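You operate a simulated robot arm through the tools that you are given. There is no shell and no other tool.

Carry out the task below with a simulated robot arm. There is one attempt and no reset: what you move stays moved.

JOB
Twist the strand with the green toggle into a tight cord with the one in the twister.
Fine: clamp and keeper bars down, pointer in the green band, lock slide on.

The check looks at the end state, three seconds after you hand in, the way a careful person would. Anything else that was tipped, shoved, dropped, spilled or broken makes it a failure.

ROBOT AND FRAMES
A 7-joint arm with a two-finger parallel gripper, fixed in place. Base frame: the origin is at the foot of the arm, x ahead of it, y to its left, z up; the work surface is at about z = 800. Lengths are in mm, angles in rad, forces in N, time in s.
Its first joint turns from -2.897 to 2.897 rad. Payload 3.43 kg.
Tool frame: the origin (TCP) lies between the finger pads and is the grasp point; the fingertips stand 34 mm ahead of it; z points along the fingers, y is the line along which they close. Largest opening 128 mm; finger width 24, thickness 12; the body of the gripper, 48 by 130 mm, starts 96 mm behind the TCP.
Orientation is that of the tool frame in the base frame, as a unit quaternion [x, y, z, w]. With the fingers straight down and closing along the base's y, the tool's x points along the base's -x, its y along +y and its z along -z.

CONTROLS
- The arm moves only by the tool apply_moves. Its argument "steps" is a list that holds one entry, the list of rows, each a list of 7 numbers: the opening in per cent of the stroke, from 0 (shut) to 100 (fully open), then the shift along the base's x, y, z in units of 40 mm (1.0 is 40 mm), then the turn, a rotation vector about the base's x, y, z in units of 5 degrees (1.0 is 5 degrees). In form: [[[jaw, tx, ty, tz, ax, ay, az], ...]]. A call has 1 to 20 rows; each row shifts and turns the commanded pose from where the row before left it. A call with a number of a shift or a turn outside -1 to 1 is refused whole. Each row takes 0.2 s and may step no farther than 50 mm and 0.15 rad from the row before; otherwise, or with a gripper value out of range, the whole call is refused. A pose out of reach is approached as far as the arm can. The call stops where the force on the tool passes 90 N (or 10 N more than at its start, if that is more) or the arm is blocked; 0.2 s more then pass. The fingers move at their own pace (about 153 mm/s each) and stop on an object; they squeeze with about 34 N. The grip force told is the motor's: it shows also when the fingers shut on nothing. Time passes only in rows, and 0.2 s behind the last, so rows that do not move let the fingers close. It gives the time, the measured TCP pose, the force on the tool (base axes), the opening and the grip force at its end, in the units of the frame above (readings bear some noise), with the torque about the TCP (base axes, N m) and any sound that the robot's microphone picked up.
- Cameras (640 x 400 px; columns grow to the right, rows downward): "scene" is fixed at [217.3, -497.3, 1573.5]; the picture's right is [0.91, -0.40, 0.00], its down [-0.24, -0.54, -0.81] and it looks along [0.33, 0.74, -0.59] (base axes); focal length 317 px, centre (320, 200). "wrist" rides on the gripper at [76, -11, -160] in the tool frame; the picture's right is [0.15, 0.99, 0.00], its down [-0.88, 0.13, -0.46] and it looks along [-0.45, 0.07, 0.89] (tool axes); focal length 234 px, centre (320, 200). There is no depth. A picture from a camera that has moved, and an enlarged one, comes with that camera's place and axes in the base frame and with its lens. The place of the scene camera against the robot may be out by one fixed shift of up to 12 mm in any direction.
- capture(camera): a new picture of that camera. No time passes.
- close_up(camera, box): a new picture of the part [left, top, right, bottom] of that camera's present view, enlarged. No time passes.
- finish_job(): hands the job in; it is judged then, once.

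Places have to be worked out from the pictures, the camera data and where the tool is seen. Open the gripper and draw the arm clear of the work before you hand the job in, unless the task says otherwise.

The tools are called after "Call:" as a command line: name --argument value ..., lists and objects as JSON in quotes. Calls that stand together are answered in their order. apply_moves: Moves the arm, as the interface text tells. Its arguments: {"type":"object","properties":{"steps":{"type":"array"}},"required":["steps"]} The other tools are called the same way: capture (camera) takes a picture; close_up (camera, box) takes an enlarged picture of a part of a camera's view; finish_job () hands the job in.

At the start:

```text
time: 0.0
ee_pos: [623.1, 205.3, 1229.4]
ee_rot: [0.0, 1.0, 0.003, -0.003]
contact_force: [0.2, -0.5, -0.2]
torque: [0.0, 0.0, 0.03]
grip_width: 127.9
grip_force: 0.0
```

scene: 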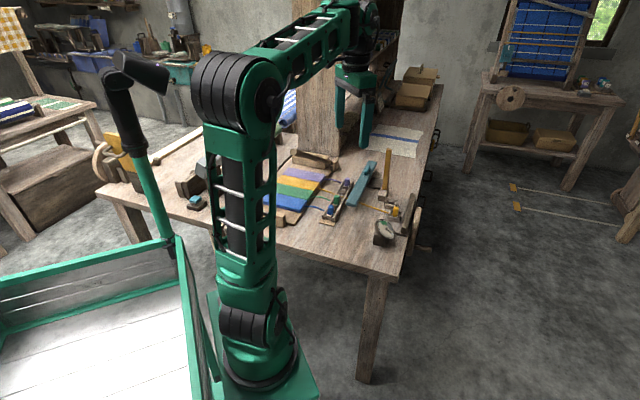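
wrist: 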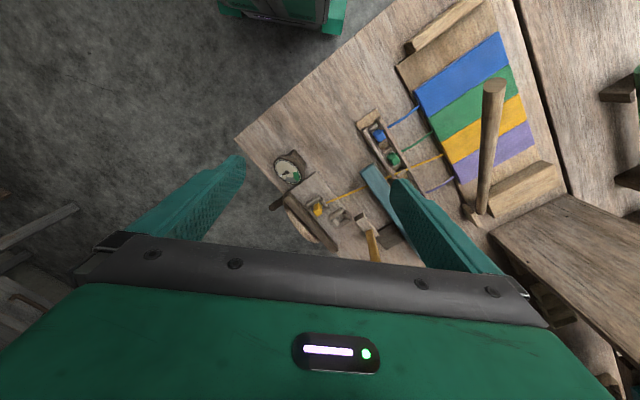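

The pictures show a woven cloth with four strands, a twister with a dial, and some bars and slides. I'll look closer with both cameras.

Call:
close_up --camera "scene" --box '[260, 140, 440, 260]'

Call:
close_up --camera "wrist" --box '[230, 80, 470, 270]'

Call:
close_up --camera "scene" --box '[360, 170, 440, 260]'

```text
3.33 times, centred on (350, 200) of scene
camera zoom: at [217.3, -497.3, 1573.5], right [0.91, -0.4, 0.0], down [-0.24, -0.54, -0.81], along [0.33, 0.74, -0.59], focal length 1057 px, centre (220, 200)
```

zoom: 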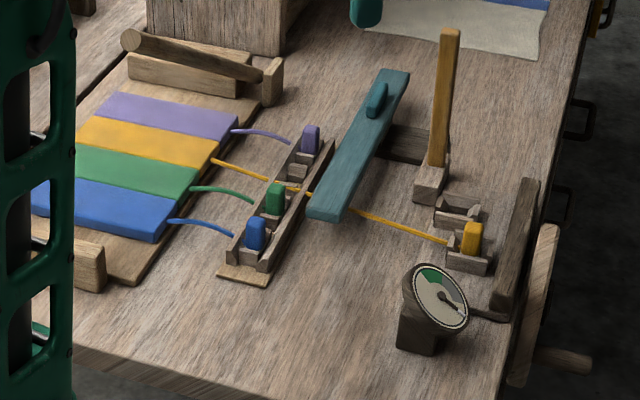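

```text
2.11 times, centred on (350, 175) of wrist
camera zoom: at [549.5, 192.5, 1389.0], right [-0.15, 0.99, 0.01], down [0.88, 0.13, 0.45], along [0.45, 0.07, -0.89], focal length 493 px, centre (257, 253)
```

zoom: 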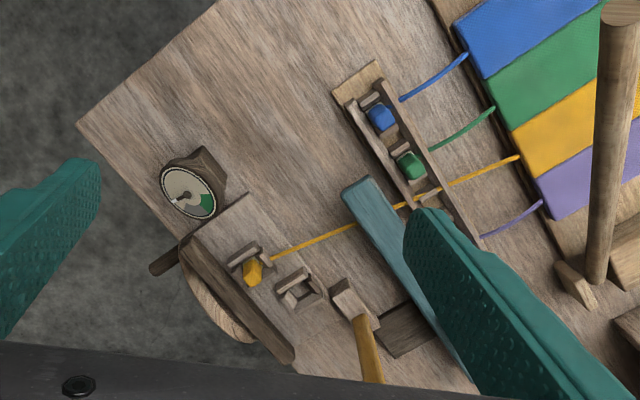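

```text
4.44 times, centred on (400, 215) of scene
camera zoom: at [217.3, -497.3, 1573.5], right [0.91, -0.4, 0.0], down [-0.24, -0.54, -0.81], along [0.33, 0.74, -0.59], focal length 1409 px, centre (-36, 133)
```

zoom: 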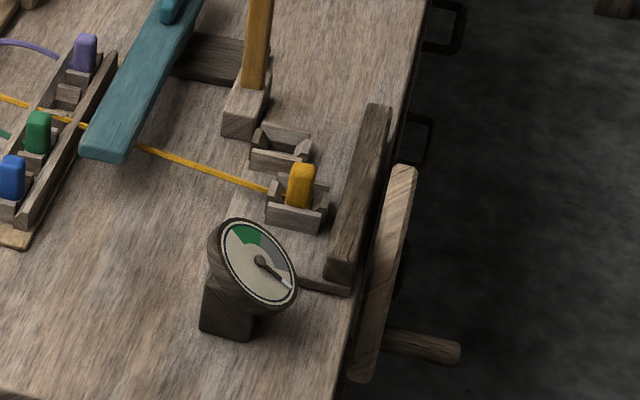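

The toggle rack, teal bar, amber upright bar, and the twister with its dial and crank wheel are visible, but I need better views. I'll move the wrist camera closer to the twister while staying high.

Call:
apply_moves --steps '[[[100, 0.8, 0, -0.8, 0, 0, 0], [100, 0.8, 0, -0.8, 0, 0, 0], [100, 0.8, 0, -0.8, 0, 0, 0]]]'

Call:
capture --camera "wrist"

Call:
close_up --camera "wrist" --box '[180, 60, 460, 235]'

```text
time: 0.8
ee_pos: [703.1, 205.2, 1140.7]
ee_rot: [-0.002, 1.0, 0.004, 0.004]
contact_force: [-1.7, 0.2, 0.5]
torque: [0.01, -0.04, 0.01]
grip_width: 128.2
grip_force: 0.0
```

```text
taken
camera wrist: at [626.7, 192.3, 1300.0], right [-0.15, 0.99, 0.01], down [0.88, 0.13, 0.46], along [0.46, 0.07, -0.89], focal length 234 px, centre (320, 200)
```

wrist: 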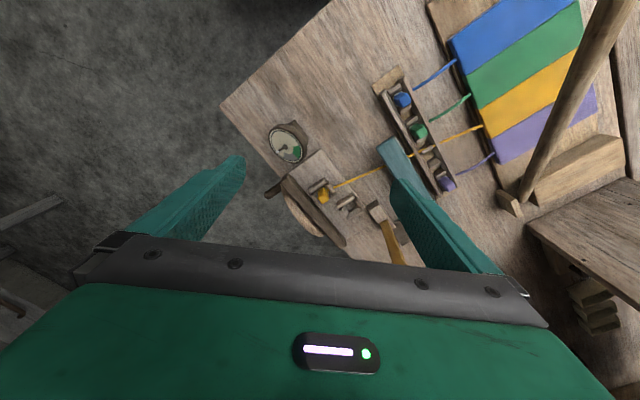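

```text
2.29 times, centred on (320, 148) of wrist
camera zoom: at [626.7, 192.3, 1300.0], right [-0.15, 0.99, 0.01], down [0.88, 0.13, 0.46], along [0.46, 0.07, -0.89], focal length 535 px, centre (320, 320)
```

zoom: 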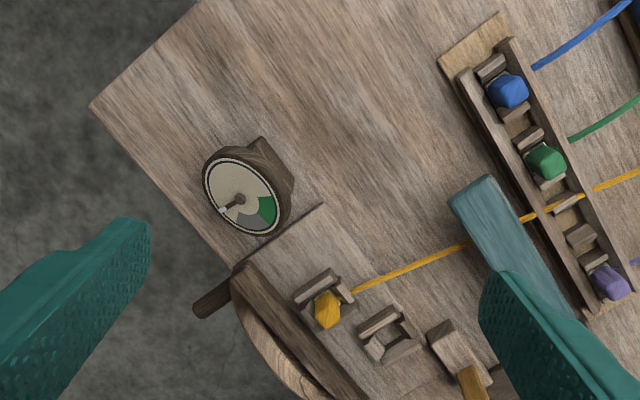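

Four-slot rack (blue, green, empty, violet) and two twister seats (yellow in one, one empty) are clear. I shift left to see the teal bar, the hinges and the round bar by the cloth.

Call:
apply_moves --steps '[[[100, 0, 1, 0, 0, 0, 0], [100, 0, 1, 0, 0, 0, 0], [100, 0, 1, 0, 0, 0, 0], [100, 0, 0, 0, 0, 0, 0]]]'

Call:
capture --camera "wrist"

Call:
close_up --camera "wrist" --box '[180, 60, 460, 235]'

Call:
close_up --camera "wrist" --box '[360, 60, 640, 235]'

```text
time: 1.8
ee_pos: [703.7, 325.6, 1141.6]
ee_rot: [0.001, 1.0, 0.003, 0.003]
contact_force: [0.2, 0.0, -0.2]
torque: [0.01, 0.0, 0.02]
grip_width: 128.0
grip_force: 0.0
```

```text
taken
camera wrist: at [627.8, 312.9, 1300.3], right [-0.15, 0.99, 0.01], down [0.88, 0.13, 0.46], along [0.46, 0.07, -0.89], focal length 234 px, centre (320, 200)
```

wrist: 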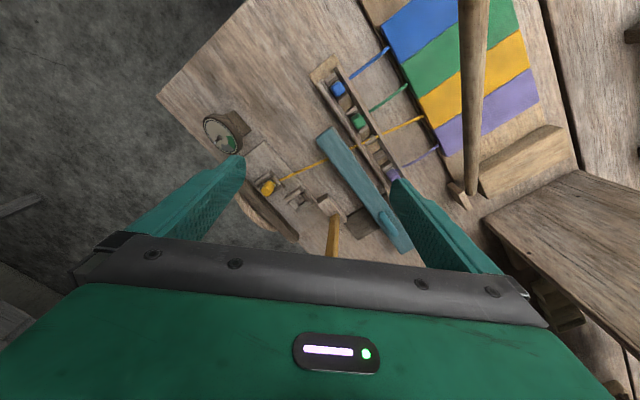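

```text
2.29 times, centred on (320, 148) of wrist
camera zoom: at [627.8, 312.9, 1300.3], right [-0.15, 0.99, 0.01], down [0.88, 0.13, 0.46], along [0.46, 0.07, -0.89], focal length 535 px, centre (320, 320)
```

zoom: 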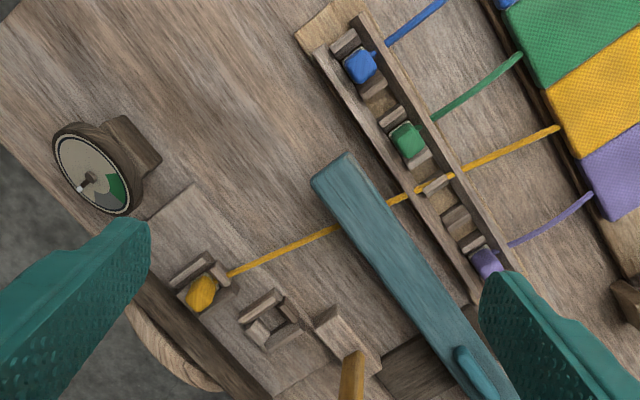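

```text
2.29 times, centred on (500, 148) of wrist
camera zoom: at [627.8, 312.9, 1300.3], right [-0.15, 0.99, 0.01], down [0.88, 0.13, 0.46], along [0.46, 0.07, -0.89], focal length 535 px, centre (-91, 320)
```

zoom: 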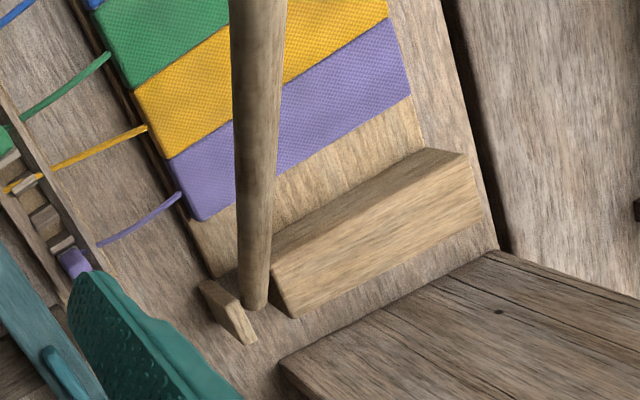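

The round bar near the cloth looks like a clamp bar hinged on the violet side; the amber upright is probably the keeper bar. I'll zoom in on these parts with the scene camera.

Call:
close_up --camera "scene" --box '[336, 150, 400, 190]'

Call:
close_up --camera "scene" --box '[336, 175, 400, 215]'

Call:
close_up --camera "scene" --box '[366, 190, 430, 250]'

Call:
close_up --camera "scene" --box '[260, 130, 350, 190]'

```text
10.00 times, centred on (368, 170) of scene
camera zoom: at [217.3, -497.3, 1573.5], right [0.91, -0.4, 0.0], down [-0.24, -0.54, -0.81], along [0.33, 0.74, -0.59], focal length 3170 px, centre (-160, 500)
```

zoom: 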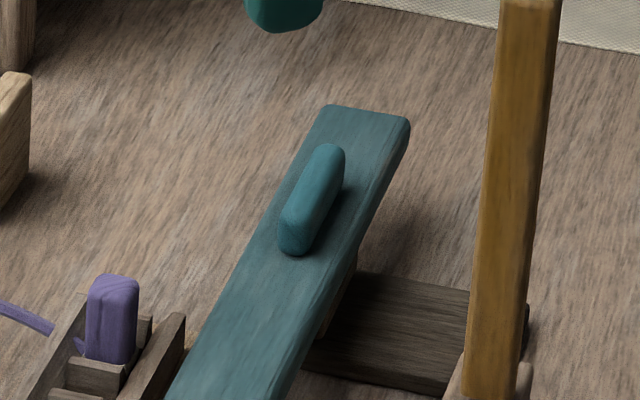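

```text
10.00 times, centred on (368, 195) of scene
camera zoom: at [217.3, -497.3, 1573.5], right [0.91, -0.4, 0.0], down [-0.24, -0.54, -0.81], along [0.33, 0.74, -0.59], focal length 3170 px, centre (-160, 250)
```

zoom: 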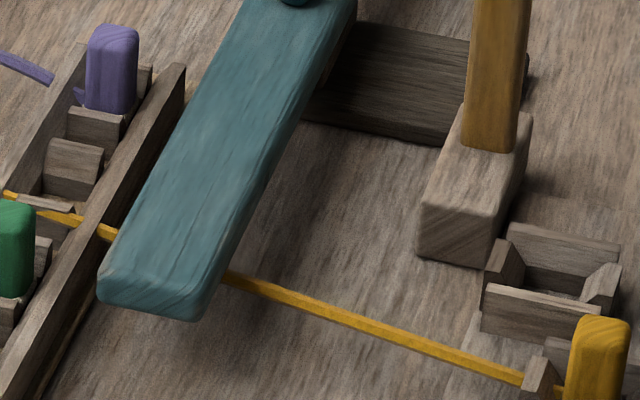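

```text
6.67 times, centred on (398, 220) of scene
camera zoom: at [217.3, -497.3, 1573.5], right [0.91, -0.4, 0.0], down [-0.24, -0.54, -0.81], along [0.33, 0.74, -0.59], focal length 2114 px, centre (-200, 67)
```

zoom: 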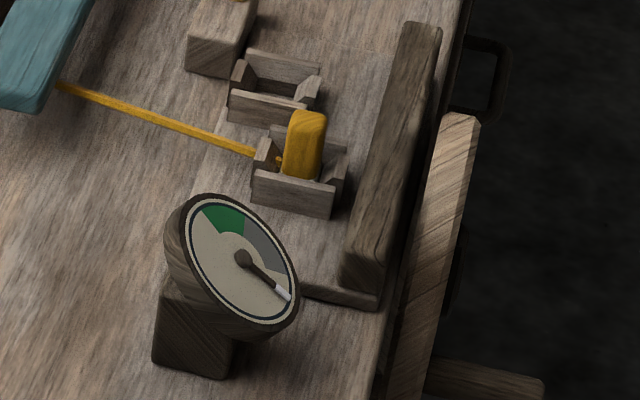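

```text
6.67 times, centred on (305, 160) of scene
camera zoom: at [217.3, -497.3, 1573.5], right [0.91, -0.4, 0.0], down [-0.24, -0.54, -0.81], along [0.33, 0.74, -0.59], focal length 2114 px, centre (420, 467)
```

zoom: 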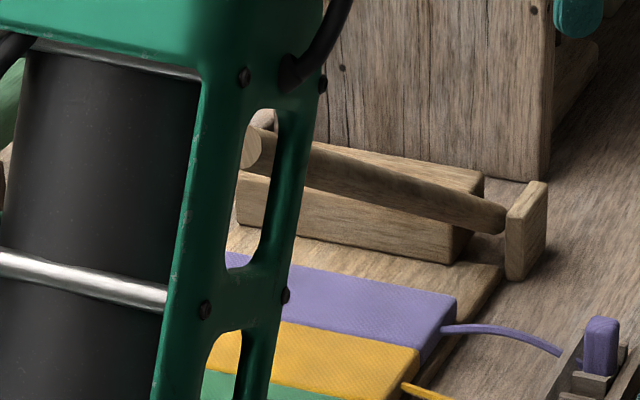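

The teal plank hovers over the strand on a dark support rail. I turn the tool 45° about vertical to align with the table layout and view it from another angle.

Call:
apply_moves --steps '[[[100, 0.3, 0.2, 0, 0, 0, 1], [100, 0.3, 0.2, 0, 0, 0, 1], [100, 0.3, 0.2, 0, 0, 0, 1], [100, 0.3, 0, 0, 0, 0, 1], [100, 0.3, 0, 0, 0, 0, 1], [100, 0, 0, 0, 0, 0, 1], [100, 0, 0, 0, 0, 0, 1], [100, 0, 0, 0, 0, 0, 1], [100, 0, 0, 0, 0, 0, 1], [100, 0, 0, 0, 0, 0, 0]]]'

Call:
capture --camera "wrist"

Call:
close_up --camera "wrist" --box '[220, 80, 420, 235]'

Call:
capture --camera "scene"

```text
time: 4.0
ee_pos: [765.5, 349.3, 1140.4]
ee_rot: [-0.384, 0.923, 0.005, 0.001]
contact_force: [0.8, -0.7, -0.9]
torque: [-0.02, -0.05, 0.03]
grip_width: 128.1
grip_force: 0.2
```

```text
taken
camera wrist: at [719.7, 285.7, 1299.8], right [-0.8, 0.59, 0.01], down [0.53, 0.71, 0.46], along [0.27, 0.38, -0.89], focal length 234 px, centre (320, 200)
```

wrist: 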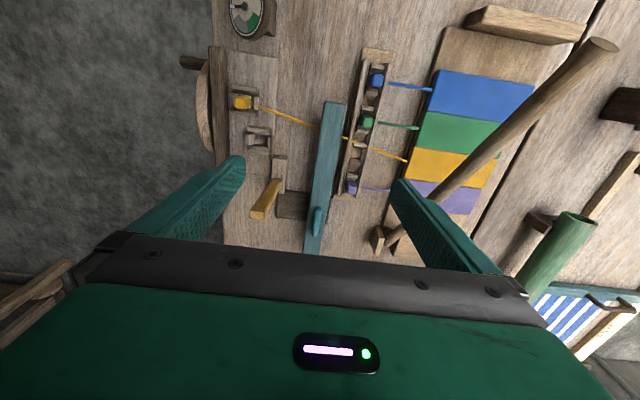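

```text
2.58 times, centred on (320, 158) of wrist
camera zoom: at [719.7, 285.7, 1299.8], right [-0.8, 0.59, 0.01], down [0.53, 0.71, 0.46], along [0.27, 0.38, -0.89], focal length 604 px, centre (320, 310)
```

zoom: 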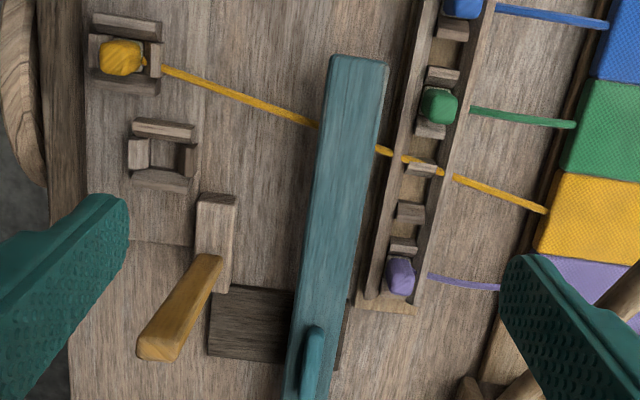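

```text
taken
```

scene: 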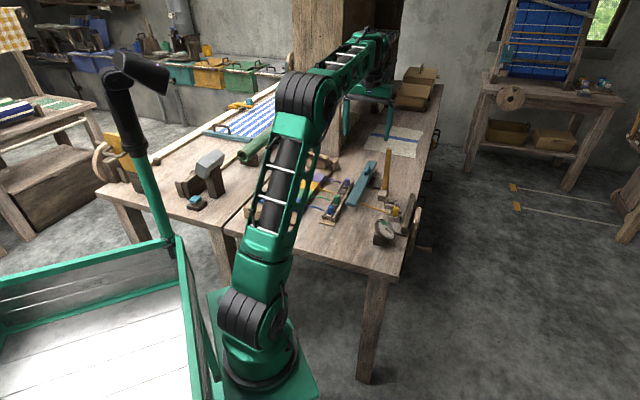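

The layout axes are clear: the strands run about along (0.72,-0.70), the bars across it. I tilt the tool for a low-angle view to judge heights of the teal plank, rail and keeper.

Call:
apply_moves --steps '[[[100, -0.1, -0.15, -0.3, 0.72, -0.69, 0], [100, -0.1, -0.15, -0.3, 0.72, -0.69, 0], [100, -0.1, -0.15, -0.3, 0.72, -0.69, 0], [100, -0.1, -0.15, -0.3, 0.72, -0.69, 0], [100, -0.1, -0.15, -0.3, 0.72, -0.69, 0], [100, -0.1, -0.15, -0.3, 0.72, -0.69, 0], [100, -0.1, -0.15, -0.3, 0.72, -0.69, 0], [100, -0.1, -0.15, -0.3, 0.72, -0.69, 0], [100, -0.1, -0.15, -0.3, 0.72, -0.69, 0], [100, 0, 0, 0, 0, 0, 0]]]'

Call:
capture --camera "wrist"

Call:
close_up --camera "wrist" --box '[220, 100, 420, 240]'

```text
time: 6.2
ee_pos: [728.3, 293.3, 1034.0]
ee_rot: [-0.354, 0.852, 0.158, 0.352]
contact_force: [0.1, -0.5, 0.2]
torque: [0.04, 0.01, -0.03]
grip_width: 128.1
grip_force: 0.0
```

```text
taken
camera wrist: at [620.6, 166.6, 1090.6], right [-0.78, 0.62, -0.08], down [0.13, 0.29, 0.95], along [0.61, 0.73, -0.3], focal length 234 px, centre (320, 200)
```

wrist: 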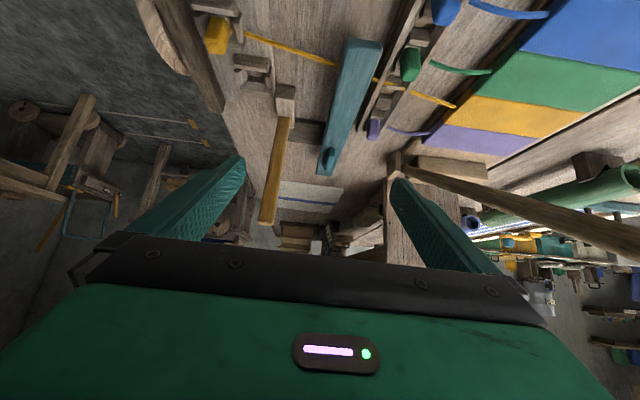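

```text
2.86 times, centred on (320, 170) of wrist
camera zoom: at [620.6, 166.6, 1090.6], right [-0.78, 0.62, -0.08], down [0.13, 0.29, 0.95], along [0.61, 0.73, -0.3], focal length 669 px, centre (320, 286)
```

zoom: 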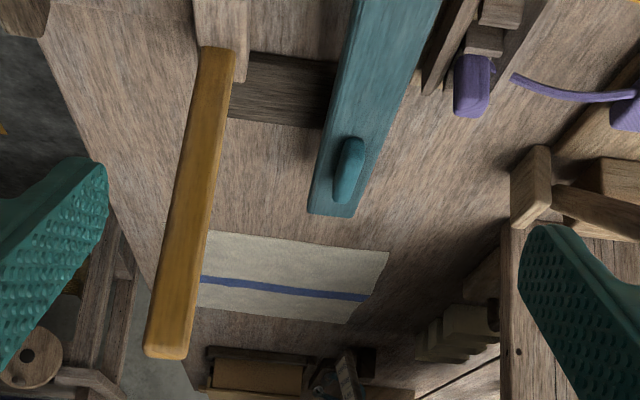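

The view is upside-down (picture down = up in the world). I zoom on the near part with the seats and the plank.

Call:
close_up --camera "wrist" --box '[180, 0, 400, 150]'

Call:
close_up --camera "wrist" --box '[360, 20, 640, 260]'

```text
2.67 times, centred on (290, 75) of wrist
camera zoom: at [620.6, 166.6, 1090.6], right [-0.78, 0.62, -0.08], down [0.13, 0.29, 0.95], along [0.61, 0.73, -0.3], focal length 624 px, centre (400, 533)
```

zoom: 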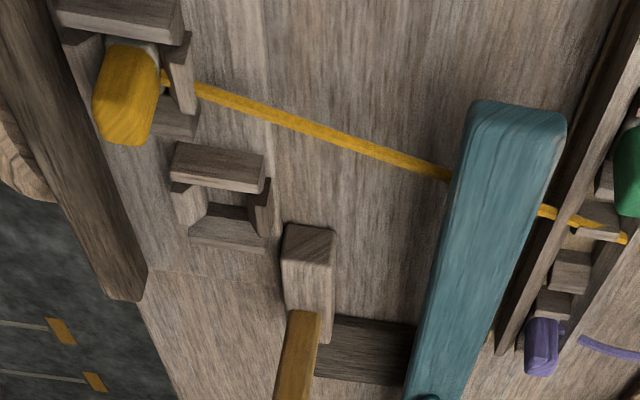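

```text
1.67 times, centred on (500, 140) of wrist
camera zoom: at [620.6, 166.6, 1090.6], right [-0.78, 0.62, -0.08], down [0.13, 0.29, 0.95], along [0.61, 0.73, -0.3], focal length 390 px, centre (20, 300)
```

zoom: 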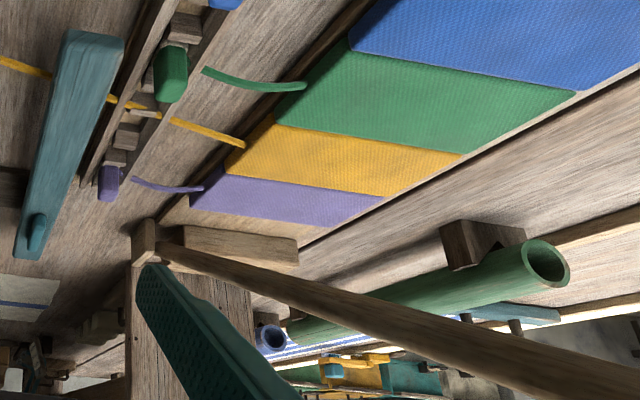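

The plank's underside is about z≈826 and the keeper block's top about 823. Next I straighten the tool, turn it so the fingers close across the strands, and look at the crank wheel side.

Call:
apply_moves --steps '[[[100, 0, 0, 0.3, -0.72, 0.69, 0], [100, 0, 0, 0.3, -0.72, 0.69, 0], [100, 0, 0, 0.3, -0.72, 0.69, 0], [100, 0, 0, 0.3, -0.72, 0.69, 0], [100, 0, 0, 0.3, -0.72, 0.69, 0], [100, 0, 0, 0, -0.72, 0.69, 0], [100, 0, 0, 0, -0.72, 0.69, 0], [100, 0, 0, 0, -0.72, 0.69, 0], [100, 0, 0, 0, -0.72, 0.69, 0], [100, 0, 0, 0, 0, 0, -1], [100, 0, 0, 0, 0, 0, -1], [100, 0, 0, 0, 0, 0, -1], [100, 0, 0, 0, 0, 0, -1], [100, 0, 0, 0, 0, 0, -1], [100, 0, 0, 0, 0, 0, -1], [100, 0, 0, 0, 0, 0, -1], [100, 0, 0, 0, 0, 0, -1], [100, 0, 0, 0, 0, 0, -1]]]'

Call:
apply_moves --steps '[[[100, 0.2, -0.3, 0, 0, 0, -1], [100, 0.2, -0.3, 0, 0, 0, -1], [100, 0.2, -0.3, 0, 0, 0, -1], [100, 0.2, -0.3, 0, 0, 0, -1], [100, 0.2, -0.3, 0, 0, 0, -1], [100, 0.2, -0.3, 0, 0, 0, -1], [100, 0.2, -0.3, 0, 0, 0, -1], [100, 0.2, -0.3, 0, 0, 0, -1], [100, 0.2, -0.3, 0, 0, 0, -1], [100, 0, 0, 0, 0, 0, 0]]]'

Call:
capture --camera "wrist"

Call:
close_up --camera "wrist" --box '[220, 80, 420, 235]'

```text
time: 10.0
ee_pos: [728.6, 294.9, 1093.0]
ee_rot: [0.0, 1.0, 0.005, 0.004]
contact_force: [0.5, 0.6, 0.4]
torque: [0.01, 0.0, -0.01]
grip_width: 128.0
grip_force: 0.1
```

```text
time: 12.2
ee_pos: [799.8, 187.9, 1093.2]
ee_rot: [0.382, 0.924, 0.0, 0.004]
contact_force: [0.2, 0.4, -0.3]
torque: [0.02, 0.04, 0.02]
grip_width: 128.2
grip_force: 0.0
```

```text
taken
camera wrist: at [737.6, 233.4, 1251.8], right [0.6, 0.8, 0.0], down [0.71, -0.53, 0.46], along [0.37, -0.27, -0.89], focal length 234 px, centre (320, 200)
```

wrist: 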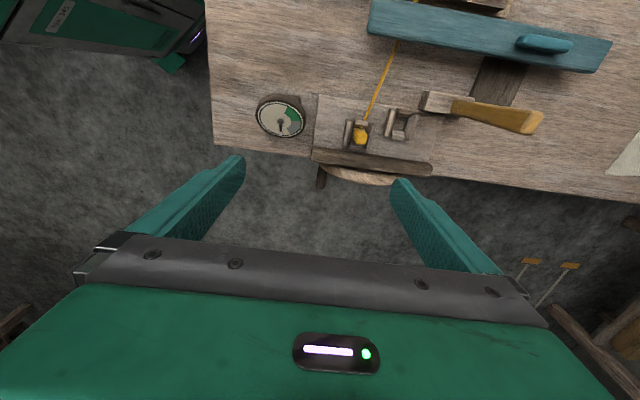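

```text
2.58 times, centred on (320, 158) of wrist
camera zoom: at [737.6, 233.4, 1251.8], right [0.6, 0.8, 0.0], down [0.71, -0.53, 0.46], along [0.37, -0.27, -0.89], focal length 604 px, centre (320, 310)
```

zoom: 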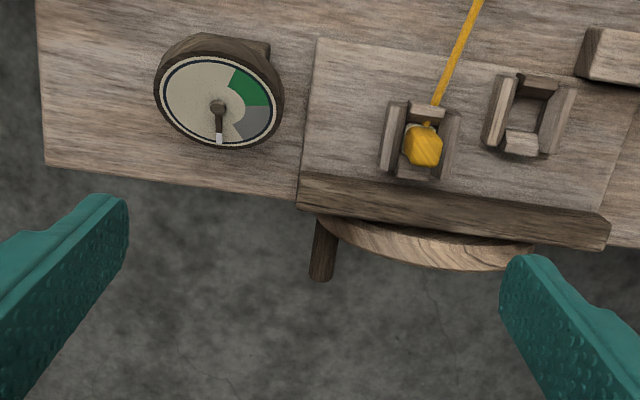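

The handle tip triangulates to about (928,95,731), below table level outside the edge. I'll swing the tool around so that the camera looks back at the wheel's outer face from beyond the edge.

Call:
apply_moves --steps '[[[100, 0, -0.2, 0, 0, 0, 1], [100, 0, -0.2, 0, 0, 0, 1], [100, 0, -0.2, 0, 0, 0, 1], [100, 0, -0.2, 0, 0, 0, 1], [100, 0, -0.2, 0, 0, 0, 1], [100, 0, -0.2, 0, 0, 0, 1], [100, 0, -0.2, 0, 0, 0, 1], [100, 0, -0.2, 0, 0, 0, 1], [100, 0, -0.2, 0, 0, 0, 1], [100, 0, -0.2, 0, 0, 0, 1], [100, 0, -0.2, 0, 0, 0, 1], [100, 0, -0.2, 0, 0, 0, 1], [100, 0, -0.2, 0, 0, 0, 1], [100, 0, -0.2, 0, 0, 0, 1], [100, 0, -0.2, 0, 0, 0, 1], [100, 0, -0.2, 0, 0, 0, 1], [100, 0, 0, 0, 0, 0, 1], [100, 0, 0, 0, 0, 0, 1]]]'

Call:
apply_moves --steps '[[[100, 0, 0, 0, 0, 0, 1], [100, 0, 0, 0, 0, 0, 1], [100, 0, 0, 0, 0, 0, 1], [100, 0, 0, 0, 0, 0, 1], [100, 0, 0, 0, 0, 0, 1], [100, 0, 0, 0, 0, 0, 1], [100, 0, 0, 0, 0, 0, 1], [100, 0, 0, 0, 0, 0, 1], [100, 0, 0, 0, 0, 0, 1], [100, 0, 0, 0, 0, 0, 1], [100, 0, 0, 0, 0, 0, 1], [100, 0, 0, 0, 0, 0, 1], [100, 0, 0, 0, 0, 0, 1], [100, 0, 0, 0, 0, 0, 1], [100, 0, 0, 0, 0, 0, 1], [100, 0, 0, 0, 0, 0, 1], [100, 0, 0, 0, 0, 0, 1], [100, 0, 0, 0, 0, 0, 1], [100, 0, 0, 0, 0, 0, 0]]]'

Call:
capture --camera "wrist"

```text
time: 16.0
ee_pos: [800.3, 58.1, 1093.3]
ee_rot: [-0.384, 0.923, 0.006, 0.001]
contact_force: [-0.9, 0.2, 0.2]
torque: [0.0, -0.02, -0.03]
grip_width: 128.1
grip_force: 0.0
```

```text
time: 20.0
ee_pos: [801.4, 58.5, 1093.1]
ee_rot: [0.924, -0.382, -0.006, 0.002]
contact_force: [0.5, 1.0, 0.9]
torque: [0.02, -0.02, 0.01]
grip_width: 128.1
grip_force: 0.1
```

```text
taken
camera wrist: at [865.4, 12.6, 1251.7], right [-0.59, -0.8, 0.01], down [-0.71, 0.53, 0.47], along [-0.38, 0.27, -0.88], focal length 234 px, centre (320, 200)
```

wrist: 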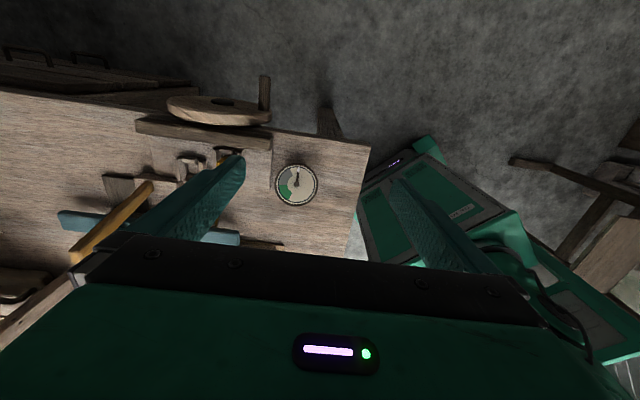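

The flipped orientation is reachable. I zoom on the wheel's outer face.

Call:
close_up --camera "wrist" --box '[120, 50, 330, 220]'

```text
2.35 times, centred on (225, 135) of wrist
camera zoom: at [865.4, 12.6, 1251.7], right [-0.59, -0.8, 0.01], down [-0.71, 0.53, 0.47], along [-0.38, 0.27, -0.88], focal length 551 px, centre (544, 353)
```

zoom: 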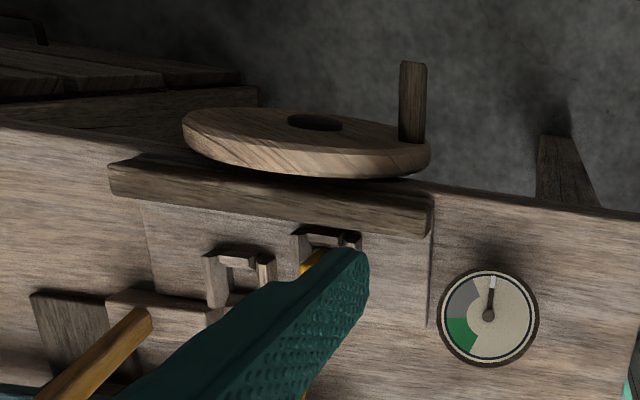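

The wheel hub is near (945,201,722) with the handle about 89 mm out on its near side, wheel face at "a"≈541. First the toggle: I move over the green toggle in this orientation (fingers close across the strand).

Call:
apply_moves --steps '[[[100, -0.28, 0.925, 0, 0, 0, 0], [100, -0.28, 0.925, 0, 0, 0, 0], [100, -0.28, 0.925, 0, 0, 0, 0], [100, -0.28, 0.925, 0, 0, 0, 0], [100, -0.28, 0.925, 0, 0, 0, 0], [100, -0.28, 0.925, 0, 0, 0, 0], [100, -0.28, 0.925, 0, 0, 0, 0], [100, -0.28, 0.925, 0, 0, 0, 0], [100, -0.28, 0.925, 0, 0, 0, 0], [100, 0, 0, -0.75, 0, 0, 0], [100, 0, 0, -0.75, 0, 0, 0], [100, 0, 0, -0.75, 0, 0, 0], [100, 0, 0, 0, 0, 0, 0]]]'

Call:
capture --camera "wrist"

Call:
close_up --camera "wrist" --box '[220, 80, 420, 235]'

```text
time: 22.8
ee_pos: [699.3, 392.9, 1002.4]
ee_rot: [0.924, -0.383, -0.006, 0.002]
contact_force: [-0.1, 0.1, 0.1]
torque: [0.0, -0.02, 0.0]
grip_width: 127.8
grip_force: 0.1
```

```text
taken
camera wrist: at [763.8, 346.6, 1161.5], right [-0.6, -0.8, 0.01], down [-0.71, 0.53, 0.47], along [-0.38, 0.27, -0.89], focal length 234 px, centre (320, 200)
```

wrist: 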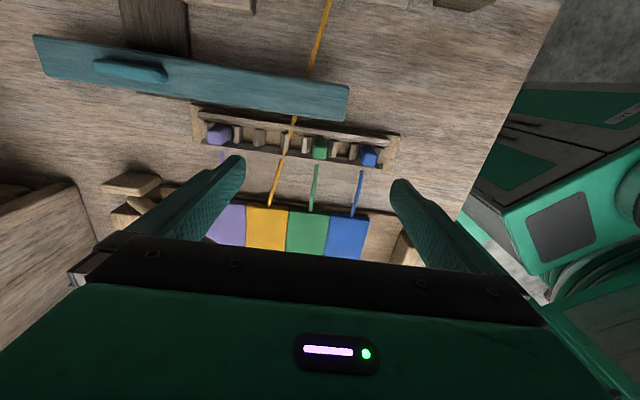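

```text
2.58 times, centred on (320, 158) of wrist
camera zoom: at [763.8, 346.6, 1161.5], right [-0.6, -0.8, 0.01], down [-0.71, 0.53, 0.47], along [-0.38, 0.27, -0.89], focal length 604 px, centre (320, 310)
```

zoom: 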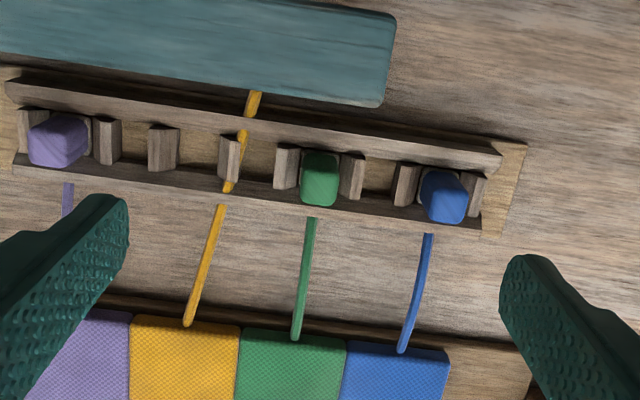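

Green toggle's top centre triangulates to about (690,397, ~850). I centre on it, descend partway with the jaws at about 60 mm, and check again.

Call:
apply_moves --steps '[[[50, -0.23, 0.1, 0, 0, 0, 0], [48, 0, 0, -0.9, 0, 0, 0], [48, 0, 0, -0.9, 0, 0, 0], [48, 0, 0, 0, 0, 0, 0]]]'

Call:
capture --camera "wrist"

Call:
close_up --camera "wrist" --box '[250, 110, 390, 220]'

Call:
close_up --camera "scene" --box '[300, 160, 380, 230]'

```text
time: 23.8
ee_pos: [690.4, 395.0, 929.5]
ee_rot: [0.924, -0.383, -0.005, 0.002]
contact_force: [-0.3, -1.1, -0.9]
torque: [-0.04, 0.05, 0.03]
grip_width: 61.5
grip_force: 0.1
```

```text
taken
camera wrist: at [754.9, 349.5, 1088.4], right [-0.6, -0.8, 0.01], down [-0.71, 0.53, 0.46], along [-0.38, 0.27, -0.89], focal length 234 px, centre (320, 200)
```

wrist: 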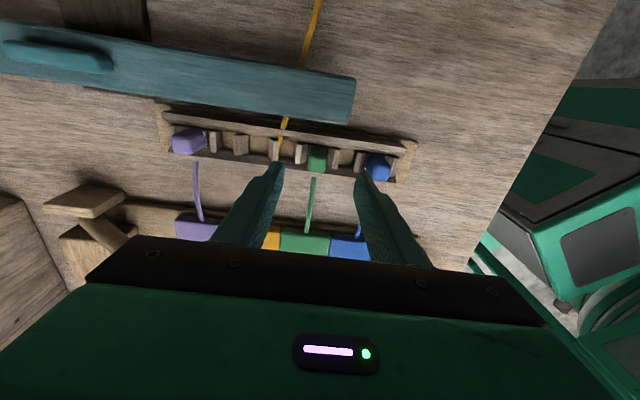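

```text
3.64 times, centred on (320, 165) of wrist
camera zoom: at [754.9, 349.5, 1088.4], right [-0.6, -0.8, 0.01], down [-0.71, 0.53, 0.46], along [-0.38, 0.27, -0.89], focal length 852 px, centre (320, 327)
```

zoom: 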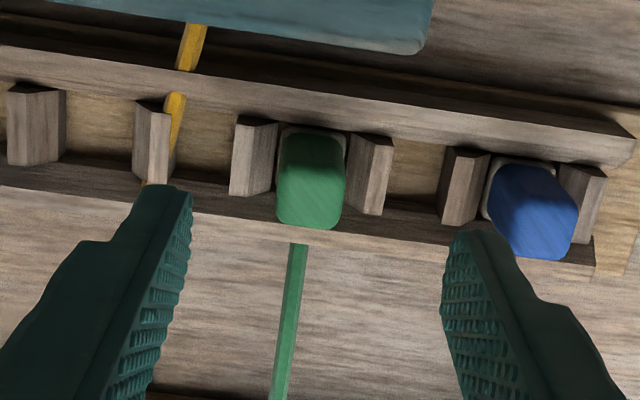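

```text
5.71 times, centred on (340, 195) of scene
camera zoom: at [217.3, -497.3, 1573.5], right [0.91, -0.4, 0.0], down [-0.24, -0.54, -0.81], along [0.33, 0.74, -0.59], focal length 1812 px, centre (206, 229)
```

zoom: 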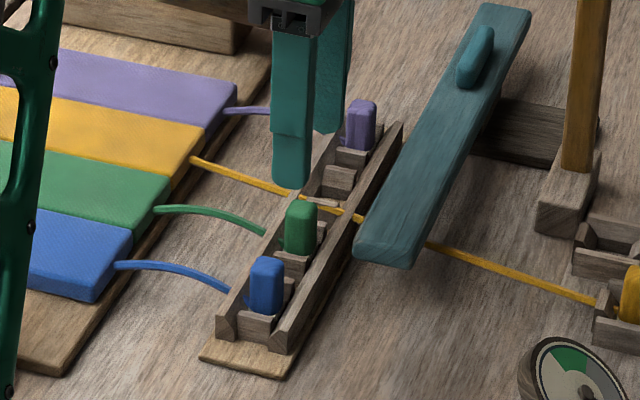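

Toggle's top is around (687.5,400). I'll centre, narrow the jaws to about 46 mm, lower so the fingertips are near z≈839 (above the side plates), then look.

Call:
apply_moves --steps '[[[36, -0.07, 0.12, 0, 0, 0, 0], [36, 0, 0, -0.7, 0, 0, 0], [36, 0, 0, -0.7, 0, 0, 0], [36, 0, 0, 0, 0, 0, 0]]]'

Call:
close_up --camera "wrist" --box '[250, 110, 390, 220]'

Call:
close_up --camera "scene" --box '[315, 170, 365, 215]'

```text
time: 24.8
ee_pos: [687.8, 402.4, 874.3]
ee_rot: [0.924, -0.382, -0.005, 0.002]
contact_force: [0.7, 0.5, 0.0]
torque: [-0.03, -0.02, -0.02]
grip_width: 46.1
grip_force: 0.1
```

```text
3.64 times, centred on (320, 165) of wrist
camera zoom: at [751.4, 354.8, 1033.3], right [-0.6, -0.8, 0.01], down [-0.71, 0.53, 0.46], along [-0.38, 0.27, -0.89], focal length 852 px, centre (320, 327)
```

zoom: 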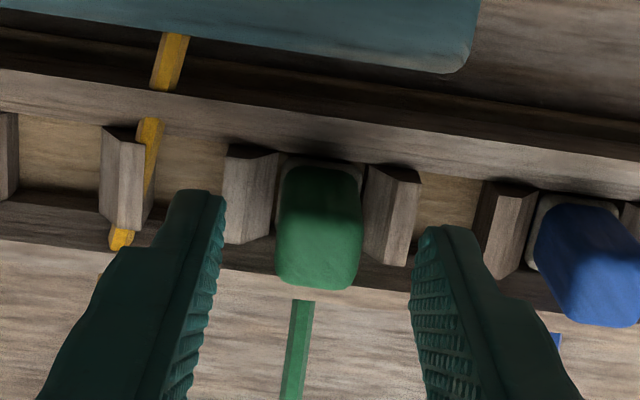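

```text
8.89 times, centred on (340, 192) of scene
camera zoom: at [217.3, -497.3, 1573.5], right [0.91, -0.4, 0.0], down [-0.24, -0.54, -0.81], along [0.33, 0.74, -0.59], focal length 2818 px, centre (142, 267)
```

zoom: 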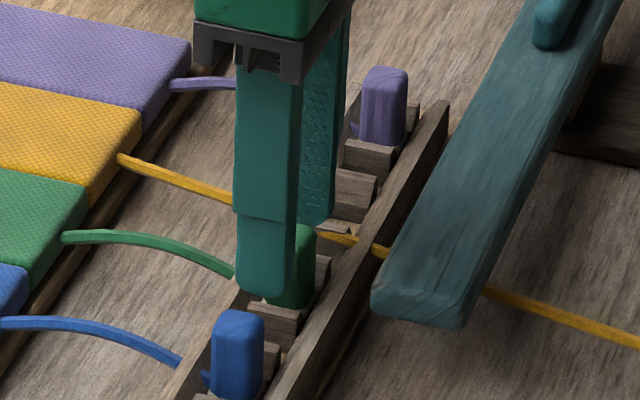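

Toggle is slightly toward the twister from the fingers; I shift by (+2.5,-4) mm and close the jaws.

Call:
apply_moves --steps '[[[36, 0.06, -0.1, -0.05, 0, 0, 0], [0, 0, 0, 0, 0, 0, 0], [0, 0, 0, 0, 0, 0, 0]]]'

Call:
close_up --camera "wrist" --box '[250, 110, 390, 220]'

Call:
close_up --camera "scene" --box '[315, 170, 365, 215]'

```text
time: 25.6
ee_pos: [689.8, 396.7, 873.2]
ee_rot: [0.924, -0.383, -0.005, 0.001]
contact_force: [0.8, 0.2, 0.9]
torque: [0.03, -0.01, 0.04]
grip_width: 18.1
grip_force: 34.1
```

```text
3.64 times, centred on (320, 165) of wrist
camera zoom: at [753.8, 350.6, 1031.5], right [-0.6, -0.8, 0.01], down [-0.71, 0.53, 0.46], along [-0.38, 0.27, -0.89], focal length 852 px, centre (320, 327)
```

zoom: 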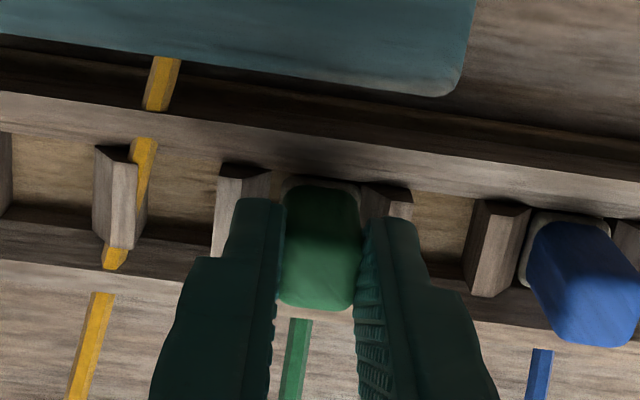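

```text
8.89 times, centred on (340, 192) of scene
camera zoom: at [217.3, -497.3, 1573.5], right [0.91, -0.4, 0.0], down [-0.24, -0.54, -0.81], along [0.33, 0.74, -0.59], focal length 2818 px, centre (142, 267)
```

zoom: 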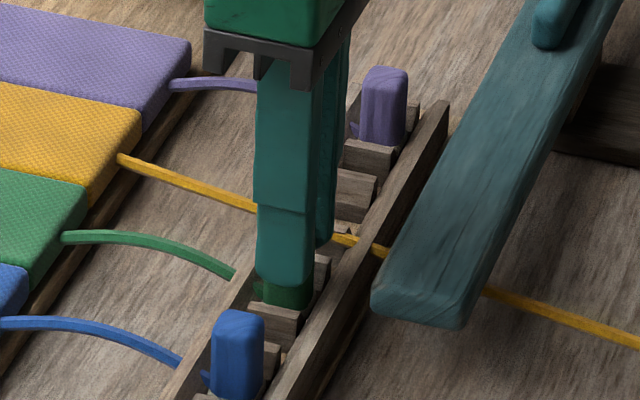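

The toggle is gripped (18 mm wide), but at the twister the hand's long side would come too near the upright keeper bar. I release, rise, and turn the hand 90° so it closes along the strand instead.

Call:
apply_moves --steps '[[[36, 0, 0, 0, 0, 0, 0], [36, 0, 0, 0, 0, 0, 0], [36, 0, 0, 0.8, 0, 0, 0], [45, 0, 0, 0.8, 0, 0, 0], [45, 0, 0, 0, 0, 0, -1], [45, 0, 0, 0, 0, 0, -1], [45, 0, 0, 0, 0, 0, -1], [45, 0, 0, 0, 0, 0, -1], [45, 0, 0, 0, 0, 0, -1], [45, 0, 0, 0, 0, 0, -1], [45, 0, 0, 0, 0, 0, -1], [45, 0, 0, 0, 0, 0, -1], [45, 0, 0, 0, 0, 0, -1]]]'

Call:
apply_moves --steps '[[[45, 0, 0, 0, 0, 0, -1], [45, 0, 0, 0, 0, 0, -1], [45, 0, 0, 0, 0, 0, -1], [45, 0, 0, 0, 0, 0, -1], [45, 0, 0, 0, 0, 0, -1], [45, 0, 0, 0, 0, 0, -1], [45, 0, 0, 0, 0, 0, -1], [45, 0, 0, 0, 0, 0, -1], [45, 0, 0, 0, 0, 0, -1], [45, 0, 0, 0, 0, 0, 0]]]'

Call:
capture --camera "wrist"

Call:
close_up --camera "wrist" --box '[250, 110, 390, 220]'

```text
time: 28.4
ee_pos: [689.9, 397.9, 937.7]
ee_rot: [-0.707, 0.707, 0.007, 0.0]
contact_force: [0.0, 0.1, -0.1]
torque: [0.01, -0.01, 0.01]
grip_width: 57.7
grip_force: 0.0
```

```text
time: 30.6
ee_pos: [689.1, 396.9, 935.8]
ee_rot: [-0.383, 0.924, 0.005, 0.002]
contact_force: [-0.1, -0.2, -1.1]
torque: [-0.03, -0.01, -0.02]
grip_width: 57.8
grip_force: 0.0
```

```text
taken
camera wrist: at [644.6, 333.5, 1095.5], right [-0.8, 0.6, 0.01], down [0.53, 0.71, 0.46], along [0.27, 0.37, -0.89], focal length 234 px, centre (320, 200)
```

wrist: 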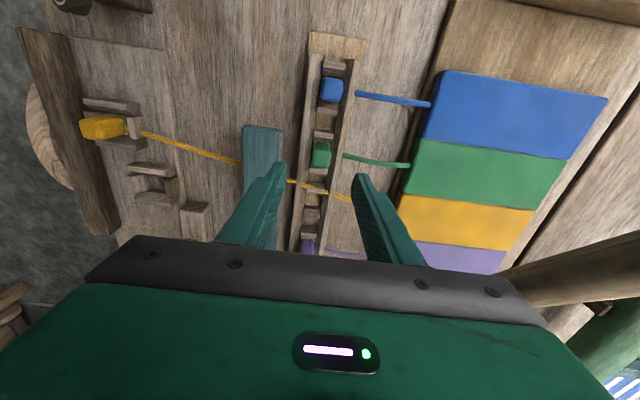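

```text
3.64 times, centred on (320, 165) of wrist
camera zoom: at [644.6, 333.5, 1095.5], right [-0.8, 0.6, 0.01], down [0.53, 0.71, 0.46], along [0.27, 0.37, -0.89], focal length 852 px, centre (320, 327)
```

zoom: 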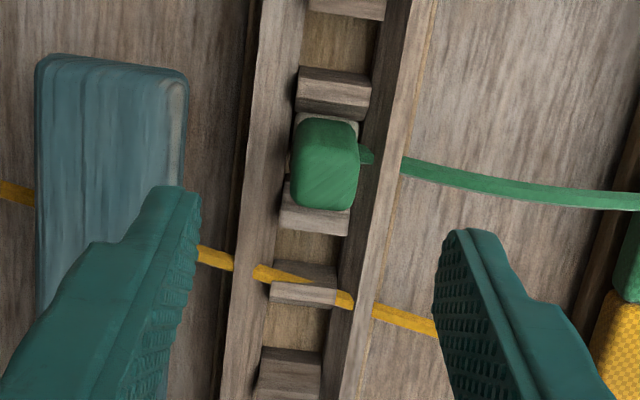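

Aligned well with the toggle; the plank edge is ~30 mm from the toggle, so I use a narrow 34 mm opening, descend, and grip.

Call:
apply_moves --steps '[[[27, -0.04, 0, 0, 0, 0, 0], [27, 0, 0, -0.5, 0, 0, 0], [27, 0, 0, -0.5, 0, 0, 0], [27, 0, 0, -0.58, 0, 0, 0], [27, 0, 0, 0, 0, 0, 0]]]'

Call:
close_up --camera "wrist" --box '[250, 110, 390, 220]'

Call:
close_up --camera "scene" --box '[315, 170, 365, 215]'

```text
time: 31.8
ee_pos: [689.4, 396.0, 874.0]
ee_rot: [-0.382, 0.924, 0.005, 0.002]
contact_force: [-0.7, 0.1, -0.6]
torque: [-0.01, 0.01, 0.0]
grip_width: 34.5
grip_force: 0.1
```

```text
3.64 times, centred on (320, 165) of wrist
camera zoom: at [643.6, 333.3, 1031.9], right [-0.8, 0.6, 0.01], down [0.53, 0.71, 0.46], along [0.27, 0.38, -0.89], focal length 852 px, centre (320, 327)
```

zoom: 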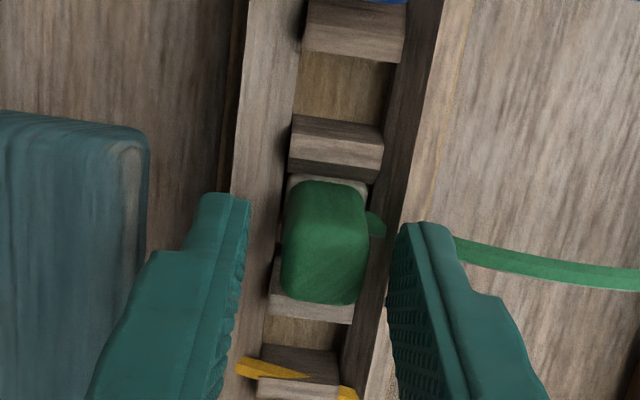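

```text
8.89 times, centred on (340, 192) of scene
camera zoom: at [217.3, -497.3, 1573.5], right [0.91, -0.4, 0.0], down [-0.24, -0.54, -0.81], along [0.33, 0.74, -0.59], focal length 2818 px, centre (142, 267)
```

zoom: 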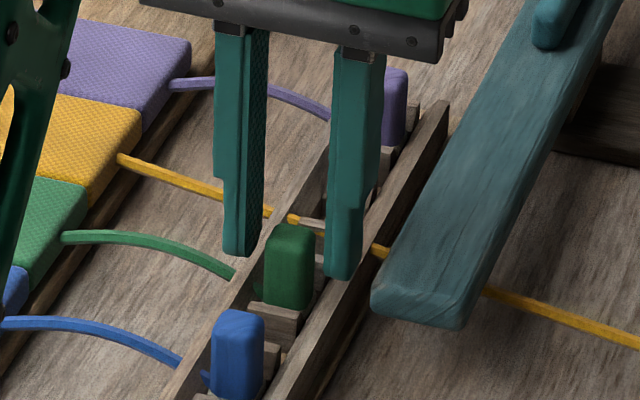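

The fingers straddle the toggle cleanly. I close on it, then lift straight up.

Call:
apply_moves --steps '[[[0, 0, 0, -0.08, 0, 0, 0], [0, 0, 0, 0, 0, 0, 0], [0, 0, 0, 0, 0, 0, 0], [0, 0, 0, 0.5, 0, 0, 0], [0, 0, 0, 0.5, 0, 0, 0], [0, 0, 0, 0.6, 0, 0, 0], [0, 0, 0, 0, 0, 0, 0]]]'

Call:
close_up --camera "wrist" --box '[220, 80, 420, 235]'

Call:
close_up --camera "scene" --box '[300, 150, 380, 220]'

```text
time: 33.4
ee_pos: [688.1, 395.6, 934.5]
ee_rot: [-0.383, 0.924, 0.005, 0.002]
contact_force: [0.9, 0.2, 0.5]
torque: [0.0, 0.01, -0.01]
grip_width: 18.2
grip_force: 34.0
```

```text
2.58 times, centred on (320, 158) of wrist
camera zoom: at [643.3, 333.1, 1092.6], right [-0.8, 0.6, 0.01], down [0.53, 0.71, 0.46], along [0.27, 0.37, -0.89], focal length 604 px, centre (320, 310)
```

zoom: 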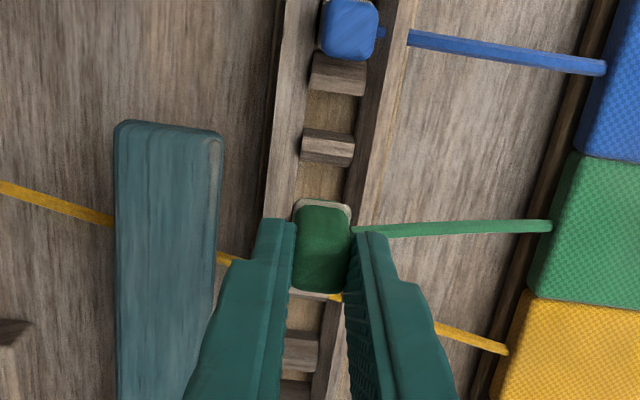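

```text
5.71 times, centred on (340, 185) of scene
camera zoom: at [217.3, -497.3, 1573.5], right [0.91, -0.4, 0.0], down [-0.24, -0.54, -0.81], along [0.33, 0.74, -0.59], focal length 1812 px, centre (206, 286)
```

zoom: 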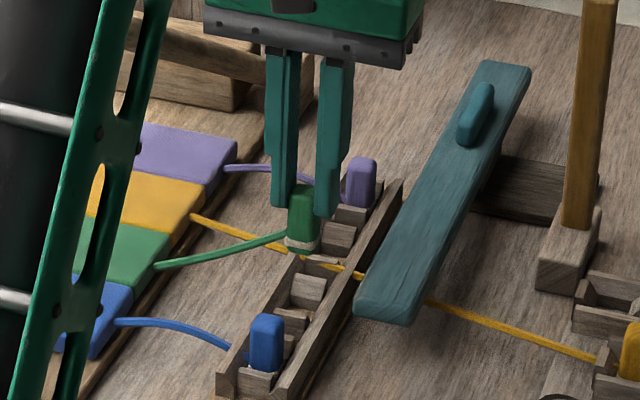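

The toggle came out cleanly with its strand attached. I raise a bit more and carry it over to above the empty seat near (882,308).

Call:
apply_moves --steps '[[[0, 0, 0, 0.65, 0, 0, 0], [0, 0.8, -0.36, 0, 0, 0, 0], [0, 0.8, -0.36, 0, 0, 0, 0], [0, 0.8, -0.36, 0, 0, 0, 0], [0, 0.8, -0.36, 0, 0, 0, 0], [0, 0.8, -0.36, 0, 0, 0, 0], [0, 0.8, -0.36, 0, 0, 0, 0], [0, 0, 0, 0, 0, 0, 0]]]'

Call:
capture --camera "wrist"

Call:
close_up --camera "wrist" --box '[250, 110, 390, 220]'

Call:
close_up --camera "scene" --box '[350, 160, 430, 230]'

```text
time: 35.2
ee_pos: [879.6, 309.7, 960.6]
ee_rot: [-0.382, 0.924, 0.005, 0.002]
contact_force: [0.0, 0.3, 0.1]
torque: [-0.02, 0.02, 0.0]
grip_width: 18.4
grip_force: 34.3
```

```text
taken
camera wrist: at [834.5, 246.4, 1119.5], right [-0.8, 0.6, 0.01], down [0.53, 0.71, 0.46], along [0.27, 0.38, -0.89], focal length 234 px, centre (320, 200)
```

wrist: 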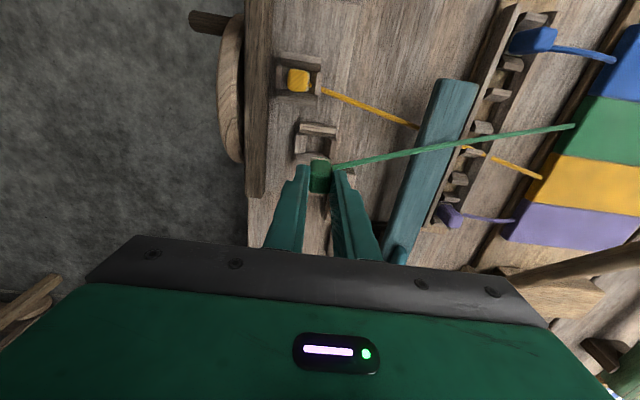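

```text
3.64 times, centred on (320, 165) of wrist
camera zoom: at [834.5, 246.4, 1119.5], right [-0.8, 0.6, 0.01], down [0.53, 0.71, 0.46], along [0.27, 0.38, -0.89], focal length 852 px, centre (320, 327)
```

zoom: 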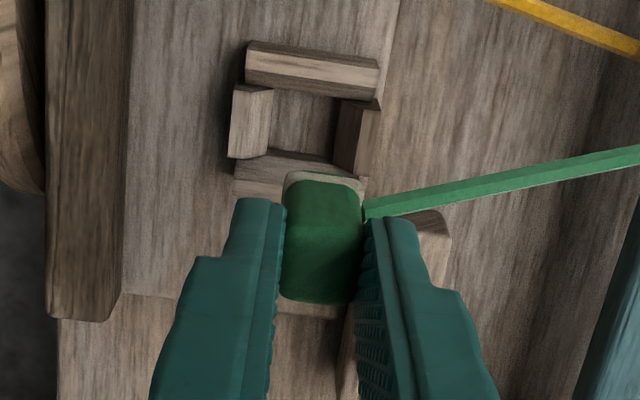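

```text
5.71 times, centred on (390, 195) of scene
camera zoom: at [217.3, -497.3, 1573.5], right [0.91, -0.4, 0.0], down [-0.24, -0.54, -0.81], along [0.33, 0.74, -0.59], focal length 1812 px, centre (-80, 229)
```

zoom: 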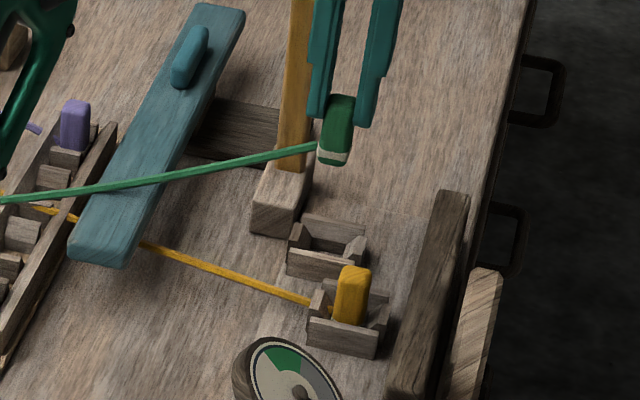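

The seat cavity is clearly visible; the toggle must go about 4 mm toward the twister. I shift (+2.5,-3.5) mm and lower about 55 mm, then recheck.

Call:
apply_moves --steps '[[[0, 0.063, -0.088, 0, 0, 0, 0], [0, 0, 0, -0.7, 0, 0, 0], [0, 0, 0, -0.65, 0, 0, 0], [0, 0, 0, 0, 0, 0, 0]]]'

Call:
close_up --camera "wrist" --box '[250, 110, 390, 220]'

Call:
close_up --camera "scene" --box '[370, 180, 420, 225]'

```text
time: 36.2
ee_pos: [881.3, 307.0, 905.7]
ee_rot: [-0.383, 0.924, 0.006, 0.001]
contact_force: [0.6, 0.1, 0.1]
torque: [-0.01, 0.01, 0.01]
grip_width: 18.2
grip_force: 33.7
```

```text
3.64 times, centred on (320, 165) of wrist
camera zoom: at [837.0, 243.3, 1064.3], right [-0.8, 0.6, 0.01], down [0.53, 0.71, 0.46], along [0.27, 0.38, -0.89], focal length 852 px, centre (320, 327)
```

zoom: 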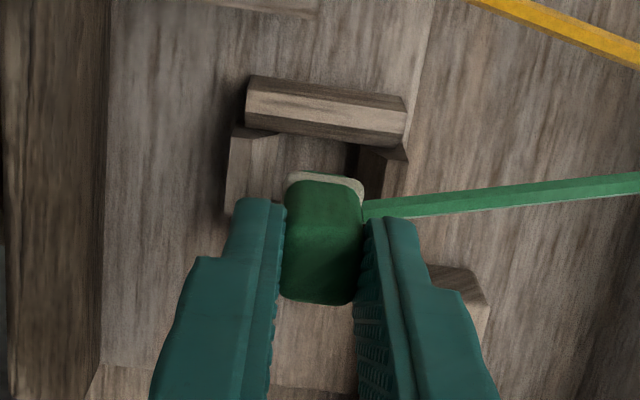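

```text
8.89 times, centred on (395, 202) of scene
camera zoom: at [217.3, -497.3, 1573.5], right [0.91, -0.4, 0.0], down [-0.24, -0.54, -0.81], along [0.33, 0.74, -0.59], focal length 2818 px, centre (-347, 178)
```

zoom: 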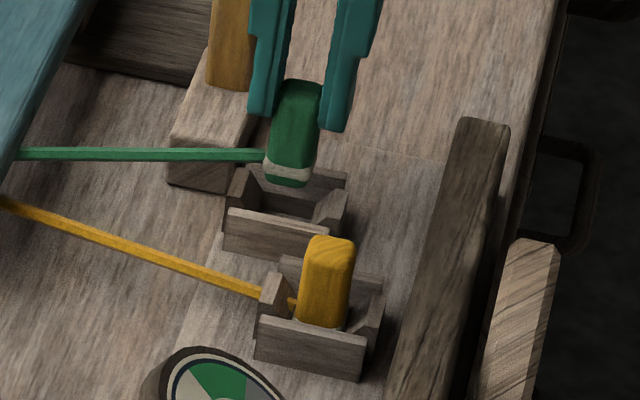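

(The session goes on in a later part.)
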